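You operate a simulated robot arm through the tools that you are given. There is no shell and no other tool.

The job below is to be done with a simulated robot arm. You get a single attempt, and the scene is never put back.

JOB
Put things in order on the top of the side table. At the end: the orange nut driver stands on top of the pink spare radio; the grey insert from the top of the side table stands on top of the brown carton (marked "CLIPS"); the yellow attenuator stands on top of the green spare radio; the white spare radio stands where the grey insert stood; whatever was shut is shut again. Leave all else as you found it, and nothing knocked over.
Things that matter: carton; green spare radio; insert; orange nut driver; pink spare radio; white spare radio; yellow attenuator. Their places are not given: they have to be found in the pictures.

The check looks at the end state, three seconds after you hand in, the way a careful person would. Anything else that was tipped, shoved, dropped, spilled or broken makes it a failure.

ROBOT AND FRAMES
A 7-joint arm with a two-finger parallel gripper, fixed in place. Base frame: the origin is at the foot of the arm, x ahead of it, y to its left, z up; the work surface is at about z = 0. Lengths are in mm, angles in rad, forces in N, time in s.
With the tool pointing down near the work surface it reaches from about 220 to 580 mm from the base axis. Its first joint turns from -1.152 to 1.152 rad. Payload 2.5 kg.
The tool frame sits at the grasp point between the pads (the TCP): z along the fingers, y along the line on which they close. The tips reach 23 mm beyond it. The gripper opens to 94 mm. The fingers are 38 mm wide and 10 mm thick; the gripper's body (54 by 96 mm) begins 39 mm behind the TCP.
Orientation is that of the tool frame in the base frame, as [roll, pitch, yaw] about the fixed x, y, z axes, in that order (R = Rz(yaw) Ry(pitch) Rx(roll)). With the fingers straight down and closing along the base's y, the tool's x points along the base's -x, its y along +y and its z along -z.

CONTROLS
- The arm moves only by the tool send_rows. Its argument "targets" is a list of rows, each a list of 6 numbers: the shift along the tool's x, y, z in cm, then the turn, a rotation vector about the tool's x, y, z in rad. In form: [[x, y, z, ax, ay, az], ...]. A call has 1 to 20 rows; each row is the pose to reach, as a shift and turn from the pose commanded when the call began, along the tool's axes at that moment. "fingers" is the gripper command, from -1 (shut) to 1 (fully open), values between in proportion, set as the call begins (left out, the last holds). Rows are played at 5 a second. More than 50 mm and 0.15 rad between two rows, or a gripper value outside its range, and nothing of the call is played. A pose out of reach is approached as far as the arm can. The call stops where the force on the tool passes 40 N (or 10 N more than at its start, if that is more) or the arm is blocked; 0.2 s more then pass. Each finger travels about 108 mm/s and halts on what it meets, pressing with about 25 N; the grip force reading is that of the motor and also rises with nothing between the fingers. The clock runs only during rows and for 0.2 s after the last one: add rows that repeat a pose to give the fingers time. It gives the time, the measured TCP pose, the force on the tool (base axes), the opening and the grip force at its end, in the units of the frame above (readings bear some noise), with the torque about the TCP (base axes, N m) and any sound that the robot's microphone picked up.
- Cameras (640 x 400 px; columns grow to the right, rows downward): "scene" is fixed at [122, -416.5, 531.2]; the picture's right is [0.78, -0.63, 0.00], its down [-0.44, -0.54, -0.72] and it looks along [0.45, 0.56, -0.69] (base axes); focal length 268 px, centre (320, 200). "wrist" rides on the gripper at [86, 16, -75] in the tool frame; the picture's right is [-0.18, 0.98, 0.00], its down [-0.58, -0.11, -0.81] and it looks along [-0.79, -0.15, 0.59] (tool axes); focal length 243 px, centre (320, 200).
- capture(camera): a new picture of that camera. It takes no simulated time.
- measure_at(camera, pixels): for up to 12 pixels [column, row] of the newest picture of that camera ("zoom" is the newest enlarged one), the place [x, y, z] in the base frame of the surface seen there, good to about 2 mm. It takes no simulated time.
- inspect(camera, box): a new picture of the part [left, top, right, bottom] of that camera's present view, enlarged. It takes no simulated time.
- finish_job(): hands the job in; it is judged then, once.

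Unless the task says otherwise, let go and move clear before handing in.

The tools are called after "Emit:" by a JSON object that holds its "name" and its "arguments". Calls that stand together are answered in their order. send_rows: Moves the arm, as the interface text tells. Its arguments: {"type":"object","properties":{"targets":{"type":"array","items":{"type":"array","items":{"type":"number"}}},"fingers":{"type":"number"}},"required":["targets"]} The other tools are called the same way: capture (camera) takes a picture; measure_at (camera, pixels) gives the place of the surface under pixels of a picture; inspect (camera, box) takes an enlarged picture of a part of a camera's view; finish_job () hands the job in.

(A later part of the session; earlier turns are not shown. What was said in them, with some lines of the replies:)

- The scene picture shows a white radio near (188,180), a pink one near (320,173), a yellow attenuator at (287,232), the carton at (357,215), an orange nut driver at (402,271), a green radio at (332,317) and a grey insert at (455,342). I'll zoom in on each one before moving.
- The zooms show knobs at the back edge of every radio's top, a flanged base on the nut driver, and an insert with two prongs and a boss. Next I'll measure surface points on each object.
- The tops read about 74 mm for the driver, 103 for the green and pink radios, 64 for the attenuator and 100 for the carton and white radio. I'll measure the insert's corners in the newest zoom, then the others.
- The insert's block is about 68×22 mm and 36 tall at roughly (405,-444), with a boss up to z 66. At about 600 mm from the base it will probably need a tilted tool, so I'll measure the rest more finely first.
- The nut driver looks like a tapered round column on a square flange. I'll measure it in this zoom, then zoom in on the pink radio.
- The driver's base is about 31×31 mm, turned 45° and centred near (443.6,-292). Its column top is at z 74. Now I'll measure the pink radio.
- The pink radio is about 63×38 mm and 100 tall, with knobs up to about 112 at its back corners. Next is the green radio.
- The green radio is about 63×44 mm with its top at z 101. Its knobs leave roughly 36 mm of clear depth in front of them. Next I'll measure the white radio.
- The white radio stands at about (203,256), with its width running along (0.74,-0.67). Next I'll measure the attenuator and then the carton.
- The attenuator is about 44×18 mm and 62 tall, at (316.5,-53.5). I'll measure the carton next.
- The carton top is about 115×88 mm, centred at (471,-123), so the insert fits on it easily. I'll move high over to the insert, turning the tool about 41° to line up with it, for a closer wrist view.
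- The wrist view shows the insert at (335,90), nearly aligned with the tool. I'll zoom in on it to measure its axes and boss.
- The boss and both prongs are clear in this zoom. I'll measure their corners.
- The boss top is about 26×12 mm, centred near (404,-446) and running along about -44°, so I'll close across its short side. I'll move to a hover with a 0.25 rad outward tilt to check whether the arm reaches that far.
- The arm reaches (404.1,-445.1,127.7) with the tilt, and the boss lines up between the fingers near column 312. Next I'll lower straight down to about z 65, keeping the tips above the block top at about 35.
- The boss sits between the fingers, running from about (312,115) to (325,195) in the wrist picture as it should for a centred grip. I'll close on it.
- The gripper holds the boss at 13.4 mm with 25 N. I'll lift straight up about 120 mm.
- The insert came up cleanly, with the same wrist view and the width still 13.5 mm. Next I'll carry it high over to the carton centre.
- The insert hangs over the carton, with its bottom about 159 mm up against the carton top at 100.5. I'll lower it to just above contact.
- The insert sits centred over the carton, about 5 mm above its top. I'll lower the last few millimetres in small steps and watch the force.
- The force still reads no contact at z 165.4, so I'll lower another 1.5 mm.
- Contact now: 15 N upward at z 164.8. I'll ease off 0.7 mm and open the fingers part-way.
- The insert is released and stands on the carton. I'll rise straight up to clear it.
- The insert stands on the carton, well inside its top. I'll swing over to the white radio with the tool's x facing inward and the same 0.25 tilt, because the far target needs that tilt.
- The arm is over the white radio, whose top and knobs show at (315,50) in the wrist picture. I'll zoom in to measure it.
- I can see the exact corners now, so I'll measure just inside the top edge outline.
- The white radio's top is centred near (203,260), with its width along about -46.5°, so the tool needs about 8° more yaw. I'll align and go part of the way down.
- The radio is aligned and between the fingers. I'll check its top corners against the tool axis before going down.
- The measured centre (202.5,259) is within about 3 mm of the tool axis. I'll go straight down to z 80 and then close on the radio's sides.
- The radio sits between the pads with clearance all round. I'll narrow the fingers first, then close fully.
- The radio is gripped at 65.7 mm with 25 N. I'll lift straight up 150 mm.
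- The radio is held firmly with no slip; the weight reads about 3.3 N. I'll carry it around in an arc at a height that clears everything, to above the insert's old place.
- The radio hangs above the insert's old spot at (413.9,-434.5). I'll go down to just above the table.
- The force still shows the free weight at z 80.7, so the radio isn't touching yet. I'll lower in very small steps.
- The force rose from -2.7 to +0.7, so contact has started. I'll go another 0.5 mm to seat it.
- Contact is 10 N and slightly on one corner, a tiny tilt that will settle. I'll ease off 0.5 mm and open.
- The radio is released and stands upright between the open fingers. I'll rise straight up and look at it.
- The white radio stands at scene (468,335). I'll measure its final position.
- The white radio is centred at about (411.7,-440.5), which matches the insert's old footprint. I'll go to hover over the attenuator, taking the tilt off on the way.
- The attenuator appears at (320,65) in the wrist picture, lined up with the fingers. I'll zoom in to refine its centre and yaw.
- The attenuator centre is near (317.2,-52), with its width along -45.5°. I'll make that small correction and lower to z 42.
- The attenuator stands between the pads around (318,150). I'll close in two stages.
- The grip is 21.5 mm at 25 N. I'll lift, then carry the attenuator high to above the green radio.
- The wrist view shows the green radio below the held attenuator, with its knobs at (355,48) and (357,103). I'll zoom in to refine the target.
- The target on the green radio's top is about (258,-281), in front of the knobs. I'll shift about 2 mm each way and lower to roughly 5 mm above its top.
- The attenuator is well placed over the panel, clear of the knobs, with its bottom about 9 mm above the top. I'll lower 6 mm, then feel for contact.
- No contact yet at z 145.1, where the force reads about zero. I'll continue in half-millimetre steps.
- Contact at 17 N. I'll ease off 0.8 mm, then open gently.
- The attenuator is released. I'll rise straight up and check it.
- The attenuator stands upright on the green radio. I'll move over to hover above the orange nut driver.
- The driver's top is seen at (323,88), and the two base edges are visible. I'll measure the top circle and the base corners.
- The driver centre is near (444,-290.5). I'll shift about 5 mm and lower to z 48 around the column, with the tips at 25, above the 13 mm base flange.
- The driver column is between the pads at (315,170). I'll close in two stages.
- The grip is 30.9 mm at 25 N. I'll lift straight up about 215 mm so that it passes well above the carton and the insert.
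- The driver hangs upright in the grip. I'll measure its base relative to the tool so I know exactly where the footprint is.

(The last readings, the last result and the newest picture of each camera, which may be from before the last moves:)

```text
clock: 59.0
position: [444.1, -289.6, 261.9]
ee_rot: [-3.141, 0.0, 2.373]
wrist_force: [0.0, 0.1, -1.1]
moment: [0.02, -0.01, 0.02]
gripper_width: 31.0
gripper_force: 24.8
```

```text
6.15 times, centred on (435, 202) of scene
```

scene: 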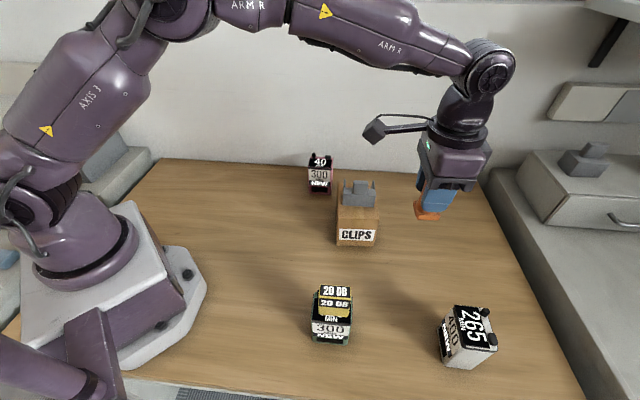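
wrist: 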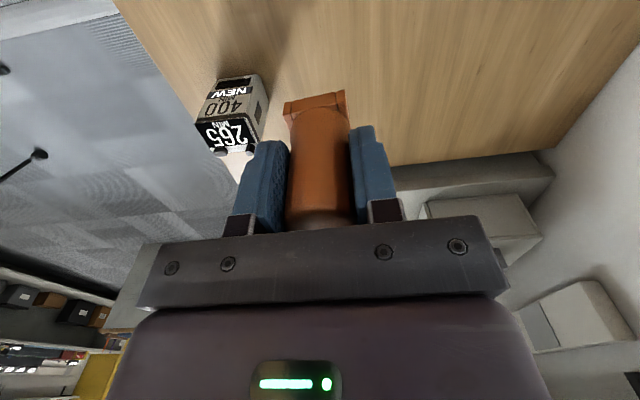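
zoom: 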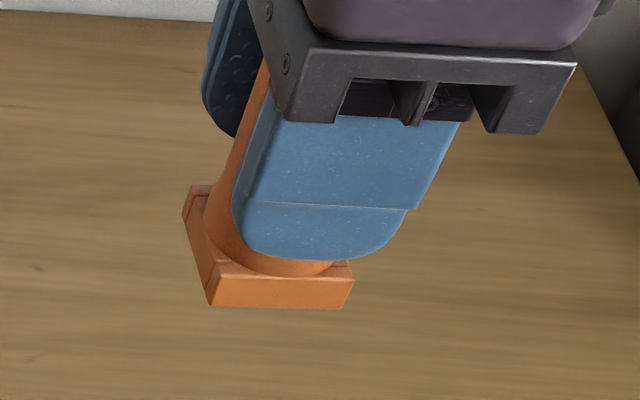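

The base is a squarish frame, with the column maybe slightly off-centre on it. I'll measure it in this zoom.

Emit:
{"name": "measure_at", "arguments": {"camera": "zoom", "pixels": [[190, 195], [212, 290], [347, 290], [280, 290], [200, 250], [345, 268], [215, 270], [210, 190], [225, 240], [350, 275], [212, 303], [340, 305]]}}

Emit:
{"name": "inspect", "arguments": {"camera": "wrist", "box": [265, 70, 375, 170]}}

Emit:
{"name": "measure_at", "arguments": {"camera": "zoom", "pixels": [[180, 165], [195, 135], [410, 85], [405, 120], [300, 130], [300, 110], [425, 140], [185, 200], [320, 160], [320, 250], [435, 180], [205, 230]]}}

```text
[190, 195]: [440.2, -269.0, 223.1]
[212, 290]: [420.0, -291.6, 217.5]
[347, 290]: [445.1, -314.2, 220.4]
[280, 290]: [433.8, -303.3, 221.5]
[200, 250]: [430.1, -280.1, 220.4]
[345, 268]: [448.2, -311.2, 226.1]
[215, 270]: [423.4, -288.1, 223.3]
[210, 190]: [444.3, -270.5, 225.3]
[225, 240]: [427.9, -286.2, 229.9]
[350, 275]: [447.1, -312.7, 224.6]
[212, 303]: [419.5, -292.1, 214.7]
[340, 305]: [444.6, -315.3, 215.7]
```

```text
4.00 times, centred on (320, 120) of wrist
```

zoom: 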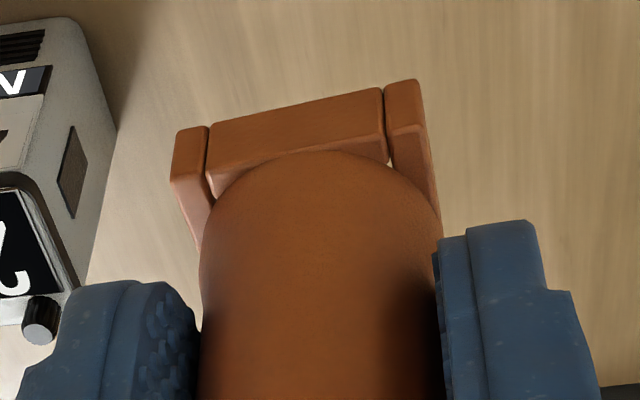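

```text
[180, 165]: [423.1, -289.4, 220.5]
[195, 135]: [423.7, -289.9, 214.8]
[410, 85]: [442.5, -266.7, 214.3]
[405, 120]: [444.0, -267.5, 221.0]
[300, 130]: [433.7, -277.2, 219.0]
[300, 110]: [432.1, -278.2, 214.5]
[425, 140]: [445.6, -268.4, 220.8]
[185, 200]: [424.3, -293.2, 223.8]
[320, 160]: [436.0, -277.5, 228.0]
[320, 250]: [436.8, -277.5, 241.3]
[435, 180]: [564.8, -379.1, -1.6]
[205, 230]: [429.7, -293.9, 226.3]
```

The base is about 33–34 mm square, centred within 1.5 mm of the tool axis and turned about -43°, the same as the pink radio. I'll carry it over the carton at a safe height to above the pink radio.

Emit:
{"name": "send_rows", "arguments": {"targets": [[2.43, 3.42, 0, 0, 0, 0], [4.86, 6.84, 0, 0, 0, 0], [7.29, 10.25, 0, 0, 0, 0], [9.72, 13.67, 0, 0, 0, 0], [12.14, 17.09, 0, 0, 0, 0], [14.57, 20.51, 0, 0, 0, 0], [17.0, 23.92, 0, 0, 0, 0], [19.43, 27.34, 0, 0, 0, 0], [19.43, 27.34, 0, 0, 0, 0]]}}

Emit:
{"name": "capture", "arguments": {"camera": "wrist"}}

Emit:
{"name": "inspect", "arguments": {"camera": "wrist", "box": [255, 0, 385, 110]}}

Emit:
{"name": "capture", "arguments": {"camera": "scene"}}

```text
clock: 61.0
position: [491.2, 42.6, 263.4]
ee_rot: [3.14, 0.0, 2.373]
wrist_force: [0.6, -0.5, -1.4]
moment: [0.0, -0.06, 0.02]
gripper_width: 31.2
gripper_force: 24.9
```

```text
taken
```

wrist: 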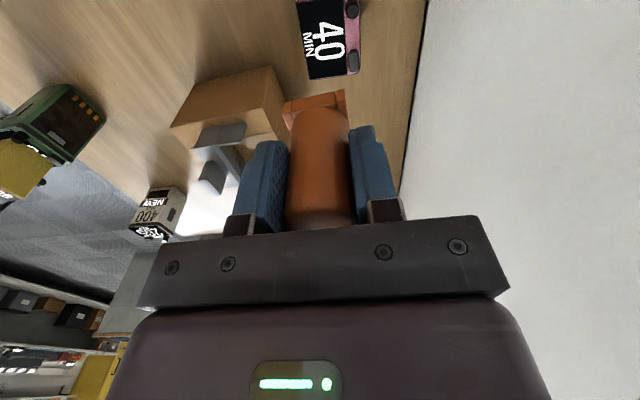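

```text
3.64 times, centred on (320, 55) of wrist
```

zoom: 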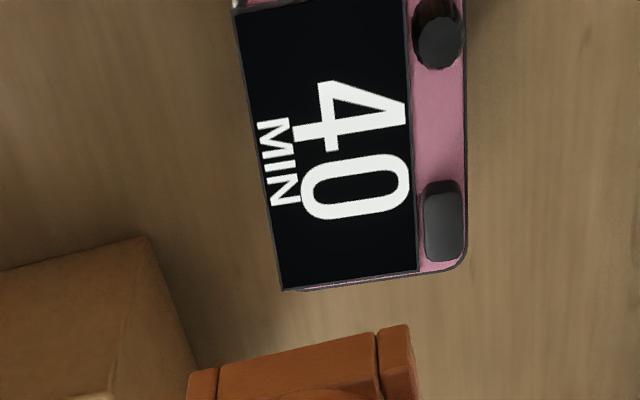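

```text
taken
```

scene: 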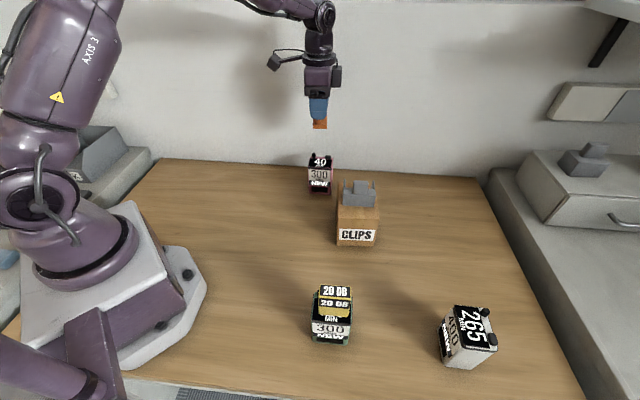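

The pink radio's panel and knobs are clearly visible at the top of the wrist picture. I'll measure the panel corners and the knob fronts.

Emit:
{"name": "measure_at", "arguments": {"camera": "zoom", "pixels": [[240, 15], [405, 8], [284, 287], [415, 268], [428, 225], [440, 225], [418, 45], [440, 45], [462, 255], [445, 266], [440, 130], [260, 150]]}}

Emit:
{"name": "measure_at", "arguments": {"camera": "zoom", "pixels": [[340, 150], [463, 100], [243, 40], [278, 255], [414, 240], [409, 60], [300, 290], [430, 200], [432, 250], [195, 375], [300, 350], [405, 330]]}}

```text
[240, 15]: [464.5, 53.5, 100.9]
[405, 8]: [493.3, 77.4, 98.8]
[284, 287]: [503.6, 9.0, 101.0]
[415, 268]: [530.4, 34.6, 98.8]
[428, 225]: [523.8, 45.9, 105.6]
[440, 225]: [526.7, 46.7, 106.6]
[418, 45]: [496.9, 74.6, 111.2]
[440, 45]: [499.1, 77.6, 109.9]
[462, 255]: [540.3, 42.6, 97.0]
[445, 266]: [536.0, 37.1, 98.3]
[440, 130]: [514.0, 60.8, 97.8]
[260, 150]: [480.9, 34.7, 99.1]
```

```text
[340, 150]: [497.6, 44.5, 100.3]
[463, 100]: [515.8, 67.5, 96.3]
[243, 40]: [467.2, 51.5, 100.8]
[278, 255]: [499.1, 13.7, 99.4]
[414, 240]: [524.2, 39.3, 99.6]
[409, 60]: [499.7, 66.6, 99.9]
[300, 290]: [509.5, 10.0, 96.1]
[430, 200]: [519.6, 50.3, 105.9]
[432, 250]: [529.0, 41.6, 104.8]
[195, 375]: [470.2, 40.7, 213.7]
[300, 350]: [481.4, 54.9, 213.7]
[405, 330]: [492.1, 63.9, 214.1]
```

Relative to the radio the base should shift about 3.5 mm along the closing direction and turn about 4.5°, landing on the panel in front of the knobs. I'll apply that, lower to about 25 mm above the top and look again.

Emit:
{"name": "send_rows", "arguments": {"targets": [[-0.04, 0.17, 1.0, 0, 0, 0.04], [-0.07, 0.35, 3.0, 0, 0, 0.08], [-0.07, 0.35, 5.5, 0, 0, 0.08], [-0.07, 0.35, 7.5, 0, 0, 0.08], [-0.07, 0.35, 8.8, 0, 0, 0.08], [-0.07, 0.35, 8.8, 0, 0, 0.08]]}}

Emit:
{"name": "send_rows", "arguments": {"targets": [[0, 0, 0, 0, 0, 0]]}}

Emit:
{"name": "capture", "arguments": {"camera": "wrist"}}

Emit:
{"name": "inspect", "arguments": {"camera": "wrist", "box": [255, 20, 385, 130]}}

Emit:
{"name": "inspect", "arguments": {"camera": "scene", "box": [280, 100, 380, 210]}}

```text
clock: 62.4
position: [497.3, 45.6, 174.7]
ee_rot: [3.141, 0.0, 2.292]
wrist_force: [-0.4, 1.0, -1.3]
moment: [-0.03, -0.02, -0.01]
gripper_width: 30.8
gripper_force: 25.3
```

```text
clock: 62.8
position: [496.0, 46.2, 173.6]
ee_rot: [3.141, 0.0, 2.295]
wrist_force: [0.5, 0.6, -0.7]
moment: [0.0, -0.02, -0.03]
gripper_width: 31.2
gripper_force: 24.6
```

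```text
taken
```

wrist: 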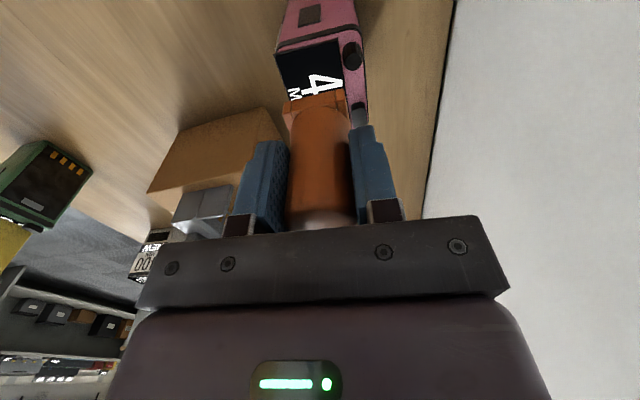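

```text
3.64 times, centred on (320, 75) of wrist
```

zoom: 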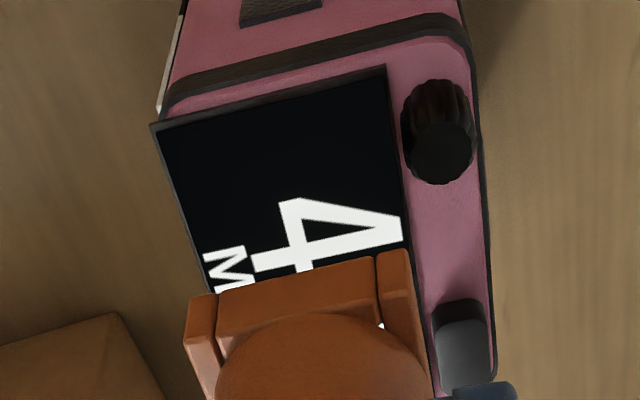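

```text
3.64 times, centred on (330, 155) of scene
```

zoom: 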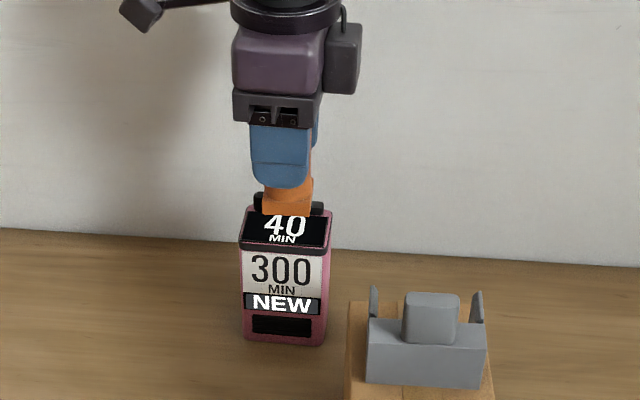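

The base is now close above the panel, with the knobs to its right in the wrist view. I'll re-measure the base edge against the panel and knobs.

Emit:
{"name": "inspect", "arguments": {"camera": "wrist", "box": [255, 20, 385, 130]}}

Emit:
{"name": "measure_at", "arguments": {"camera": "zoom", "pixels": [[192, 300], [410, 255], [300, 275], [155, 128], [382, 72], [404, 240], [408, 130], [440, 340], [205, 285], [440, 160], [420, 330], [180, 110]]}}

Emit:
{"name": "measure_at", "arguments": {"camera": "zoom", "pixels": [[470, 40], [490, 300], [465, 320], [455, 310], [195, 340], [375, 260], [225, 285], [165, 160], [393, 150], [470, 250], [405, 110], [470, 100]]}}

```text
3.64 times, centred on (320, 75) of wrist
```

zoom: 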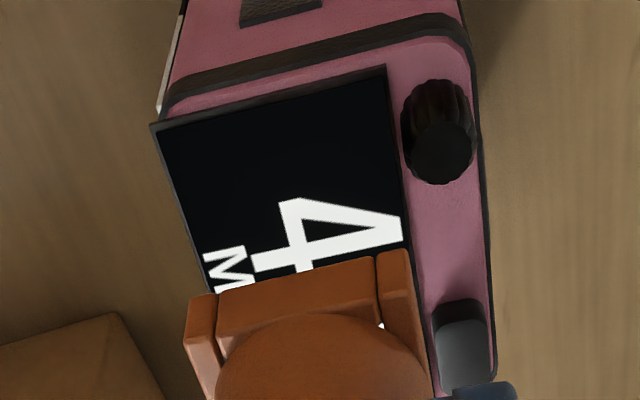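

```text
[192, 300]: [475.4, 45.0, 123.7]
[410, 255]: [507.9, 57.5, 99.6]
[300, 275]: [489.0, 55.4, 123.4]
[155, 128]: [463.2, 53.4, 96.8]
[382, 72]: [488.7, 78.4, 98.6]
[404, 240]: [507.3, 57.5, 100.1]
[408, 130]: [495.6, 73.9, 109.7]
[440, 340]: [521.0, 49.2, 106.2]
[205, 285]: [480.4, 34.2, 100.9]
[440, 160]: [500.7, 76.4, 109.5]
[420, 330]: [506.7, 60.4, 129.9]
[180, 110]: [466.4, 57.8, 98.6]
```

```text
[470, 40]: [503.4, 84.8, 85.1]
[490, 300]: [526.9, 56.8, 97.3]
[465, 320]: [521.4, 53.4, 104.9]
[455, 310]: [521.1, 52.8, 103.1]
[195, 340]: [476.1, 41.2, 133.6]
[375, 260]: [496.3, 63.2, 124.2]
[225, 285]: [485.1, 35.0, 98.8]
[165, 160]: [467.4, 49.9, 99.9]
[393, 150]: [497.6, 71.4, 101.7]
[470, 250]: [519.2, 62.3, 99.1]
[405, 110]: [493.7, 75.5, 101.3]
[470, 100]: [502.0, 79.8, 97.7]
```

Base and panel are aligned within 1°. The base is about 2 mm from the knobs and 3 mm off along the width, so I'll nudge it (+2.5, -1.6 mm in tool axes) and lower 18 mm.

Emit:
{"name": "send_rows", "arguments": {"targets": [[0.12, -0.08, 0.3, 0, 0, 0], [0.25, -0.16, 0.7, 0, 0, 0], [0.25, -0.16, 1.2, 0, 0, 0], [0.25, -0.16, 1.6, 0, 0, 0], [0.25, -0.16, 1.8, 0, 0, 0], [0.25, -0.16, 1.8, 0, 0, 0]]}}

Emit:
{"name": "capture", "arguments": {"camera": "wrist"}}

Emit:
{"name": "inspect", "arguments": {"camera": "scene", "box": [290, 120, 350, 200]}}

Emit:
{"name": "inspect", "arguments": {"camera": "wrist", "box": [255, 20, 385, 130]}}

Emit:
{"name": "measure_at", "arguments": {"camera": "zoom", "pixels": [[192, 300], [300, 275], [375, 260], [405, 250], [440, 340], [430, 150], [150, 160], [380, 110], [400, 220]]}}

```text
clock: 64.2
position: [493.5, 46.0, 156.5]
ee_rot: [3.14, 0.0, 2.293]
wrist_force: [0.2, -0.6, -0.2]
moment: [0.01, 0.0, 0.01]
gripper_width: 31.0
gripper_force: 25.1
```

```text
taken
```

wrist: 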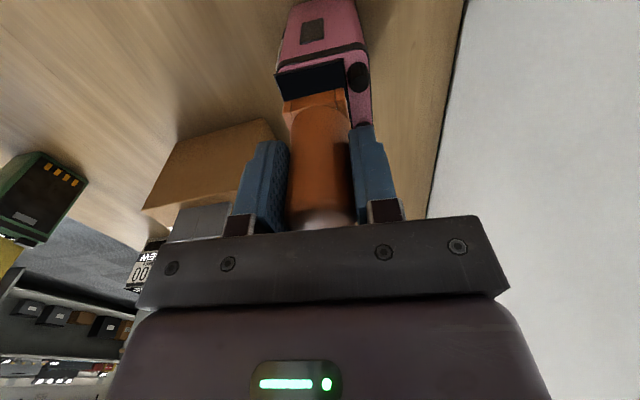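

```text
5.00 times, centred on (320, 160) of scene
```

zoom: 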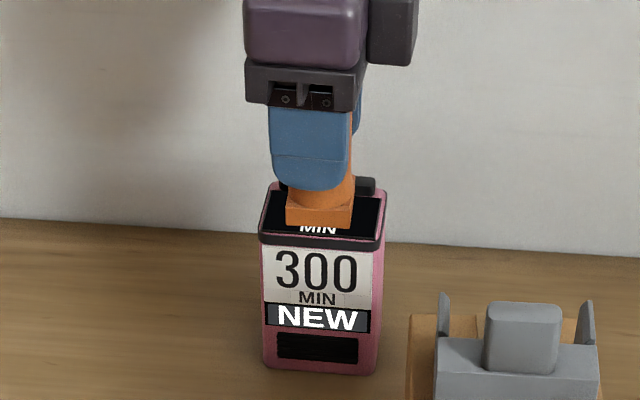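

```text
3.64 times, centred on (320, 75) of wrist
```

zoom: 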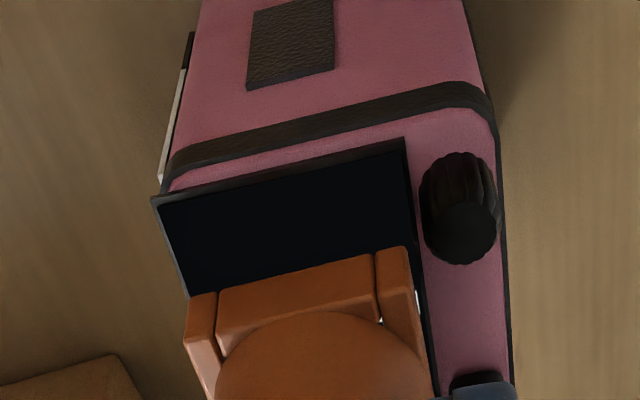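

```text
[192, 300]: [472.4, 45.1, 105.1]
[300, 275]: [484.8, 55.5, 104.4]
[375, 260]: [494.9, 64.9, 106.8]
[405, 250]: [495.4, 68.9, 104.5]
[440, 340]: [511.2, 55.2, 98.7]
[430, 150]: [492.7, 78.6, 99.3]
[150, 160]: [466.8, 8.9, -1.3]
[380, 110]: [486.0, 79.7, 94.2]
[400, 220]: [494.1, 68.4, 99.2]
```

The base bottom is at about 104.8, centred, with roughly 3.5 mm clearance to the knobs. I'll lower 3 mm and then feel for contact.

Emit:
{"name": "send_rows", "arguments": {"targets": [[0, 0, 0.1, 0, 0, 0], [0, 0, 0.2, 0, 0, 0], [0, 0, 0.3, 0, 0, 0], [0, 0, 0.3, 0, 0, 0]]}}

Emit:
{"name": "send_rows", "arguments": {"targets": [[0, 0, 0.05, 0, 0, 0], [0, 0, 0.1, 0, 0, 0], [0, 0, 0.1, 0, 0, 0]]}}

```text
clock: 65.2
position: [493.7, 45.4, 152.3]
ee_rot: [-3.142, 0.0, 2.294]
wrist_force: [-0.2, 0.7, -1.5]
moment: [-0.04, 0.0, 0.02]
gripper_width: 31.2
gripper_force: 25.3
```

```text
clock: 66.0
position: [495.1, 45.0, 153.1]
ee_rot: [-3.141, 0.001, 2.294]
wrist_force: [0.3, 0.3, -0.7]
moment: [-0.02, -0.03, -0.01]
gripper_width: 31.1
gripper_force: 25.7
```

Still no contact; the force is about -0.7. I'll lower another millimetre.

Emit:
{"name": "send_rows", "arguments": {"targets": [[0, 0, 0.05, 0, 0, 0], [0, 0, 0.1, 0, 0, 0], [0, 0, 0.1, 0, 0, 0]]}}

```text
clock: 66.8
position: [493.9, 45.7, 152.1]
ee_rot: [3.141, 0.002, 2.293]
wrist_force: [1.7, 1.2, 7.2]
moment: [0.13, -0.04, -0.04]
gripper_width: 30.9
gripper_force: 24.7
```

Contact at 7 N. I'll ease off 0.4 mm and open the fingers.

Emit:
{"name": "send_rows", "arguments": {"targets": [[0, 0, -0.04, 0, 0, 0], [0, 0, -0.04, 0, 0, 0]]}}

Emit:
{"name": "send_rows", "arguments": {"targets": [[0, 0, 0, 0, 0, 0], [0, 0, 0, 0, 0, 0], [0, 0, 0, 0, 0, 0]], "fingers": 0.1}}

Emit:
{"name": "capture", "arguments": {"camera": "wrist"}}

Emit:
{"name": "inspect", "arguments": {"camera": "scene", "box": [290, 120, 350, 200]}}

```text
clock: 67.4
position: [494.1, 46.3, 153.2]
ee_rot: [3.14, 0.003, 2.292]
wrist_force: [3.6, 1.4, 10.7]
moment: [0.15, -0.16, -0.02]
gripper_width: 31.1
gripper_force: 24.9
```

```text
clock: 68.2
position: [494.0, 45.0, 151.0]
ee_rot: [-3.141, 0.001, 2.293]
wrist_force: [-1.0, -0.6, 0.8]
moment: [0.02, 0.02, 0.01]
gripper_width: 51.7
gripper_force: 0.1
```

```text
taken
```

wrist: 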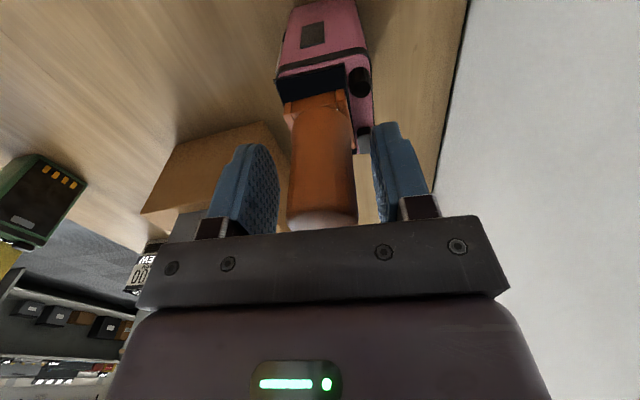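

```text
5.00 times, centred on (320, 160) of scene
```

zoom: 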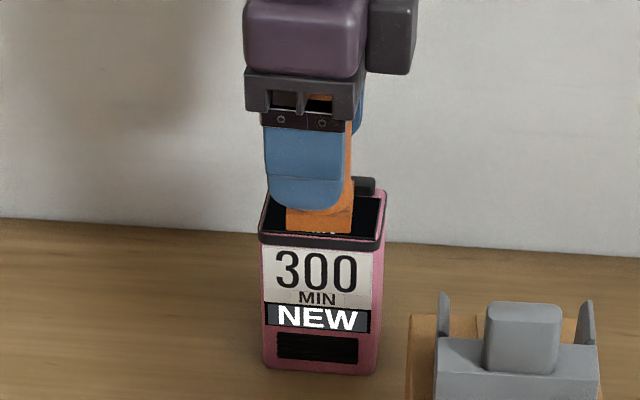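

The driver is released and stands on the pink radio. I'll rise straight up and clear.

Emit:
{"name": "send_rows", "arguments": {"targets": [[0, 0, -1.0, 0, 0, 0], [0, 0, -3.0, 0, 0, 0], [0, 0, -6.0, 0, 0, 0], [0, 0, -9.5, 0, 0, 0], [0, 0, -13.0, 0, 0, 0], [0, 0, -16.0, 0, 0, 0], [0, 0, -16.0, 0, 0, 0]]}}

Emit:
{"name": "capture", "arguments": {"camera": "wrist"}}

Emit:
{"name": "capture", "arguments": {"camera": "scene"}}

Emit:
{"name": "inspect", "arguments": {"camera": "scene", "box": [280, 110, 400, 250]}}

```text
clock: 69.8
position: [496.9, 44.9, 313.2]
ee_rot: [-3.14, 0.0, 2.294]
wrist_force: [-0.9, 0.1, 0.4]
moment: [0.02, -0.02, 0.03]
gripper_width: 51.4
gripper_force: 0.0
```

```text
taken
```

wrist: 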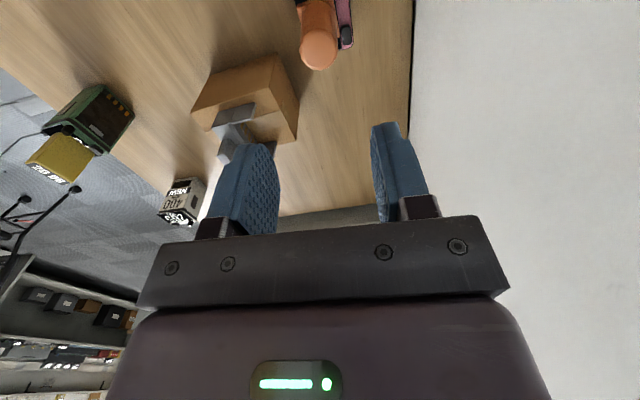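

```text
taken
```

scene: 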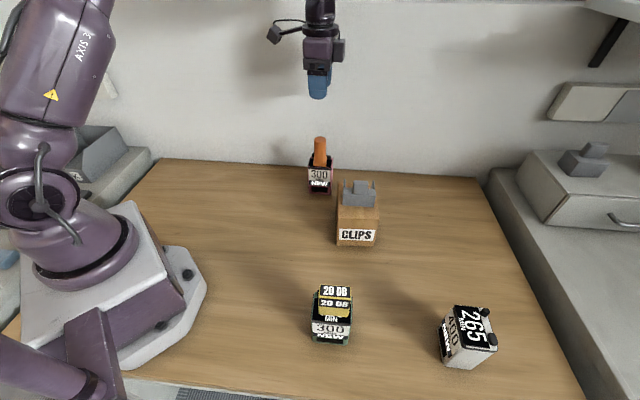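

```text
2.86 times, centred on (340, 180) of scene
```

zoom: 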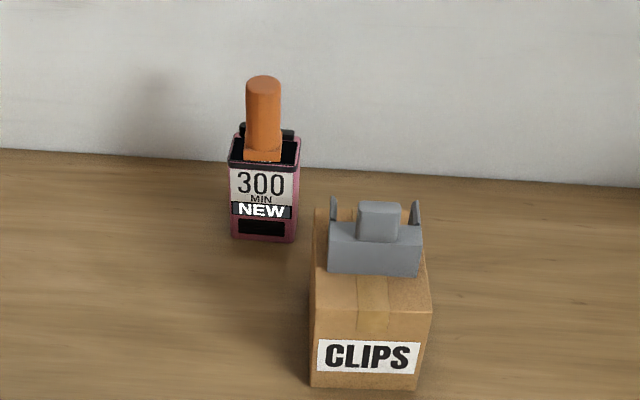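

All four placements show in the scene picture: the driver on the pink radio (320,155), the insert on the carton (360,193), the attenuator on the green radio (334,300) and the white radio at the insert's old spot (468,335). The drawer at right is still shut and the gripper is clear, so I'm handing the job in.

Emit:
{"name": "finish_job", "arguments": {}}

```text
The job is handed in.
```

The job is handed in, and all four items are where you asked. Nothing looked tipped or knocked over in the final pictures.

- **Orange nut driver:** it stands upright on the pink spare radio. Its base sits in front of the knobs, with about 3.5 mm to spare.
- **Grey insert:** it stands on the carton marked "CLIPS", within about 5 mm of the middle of the top.
- **Yellow attenuator:** it stands upright on the green spare radio, clear of the knobs.
- **White spare radio:** it stands at about (412, -440), within about 8 mm of the centre of the spot the insert left. It is turned about 90° from how it originally faced, because of the grip needed to set it down that far out.

I opened nothing, and the drawer on the right is still shut. The gripper is empty and parked about 115 mm above the nut driver.
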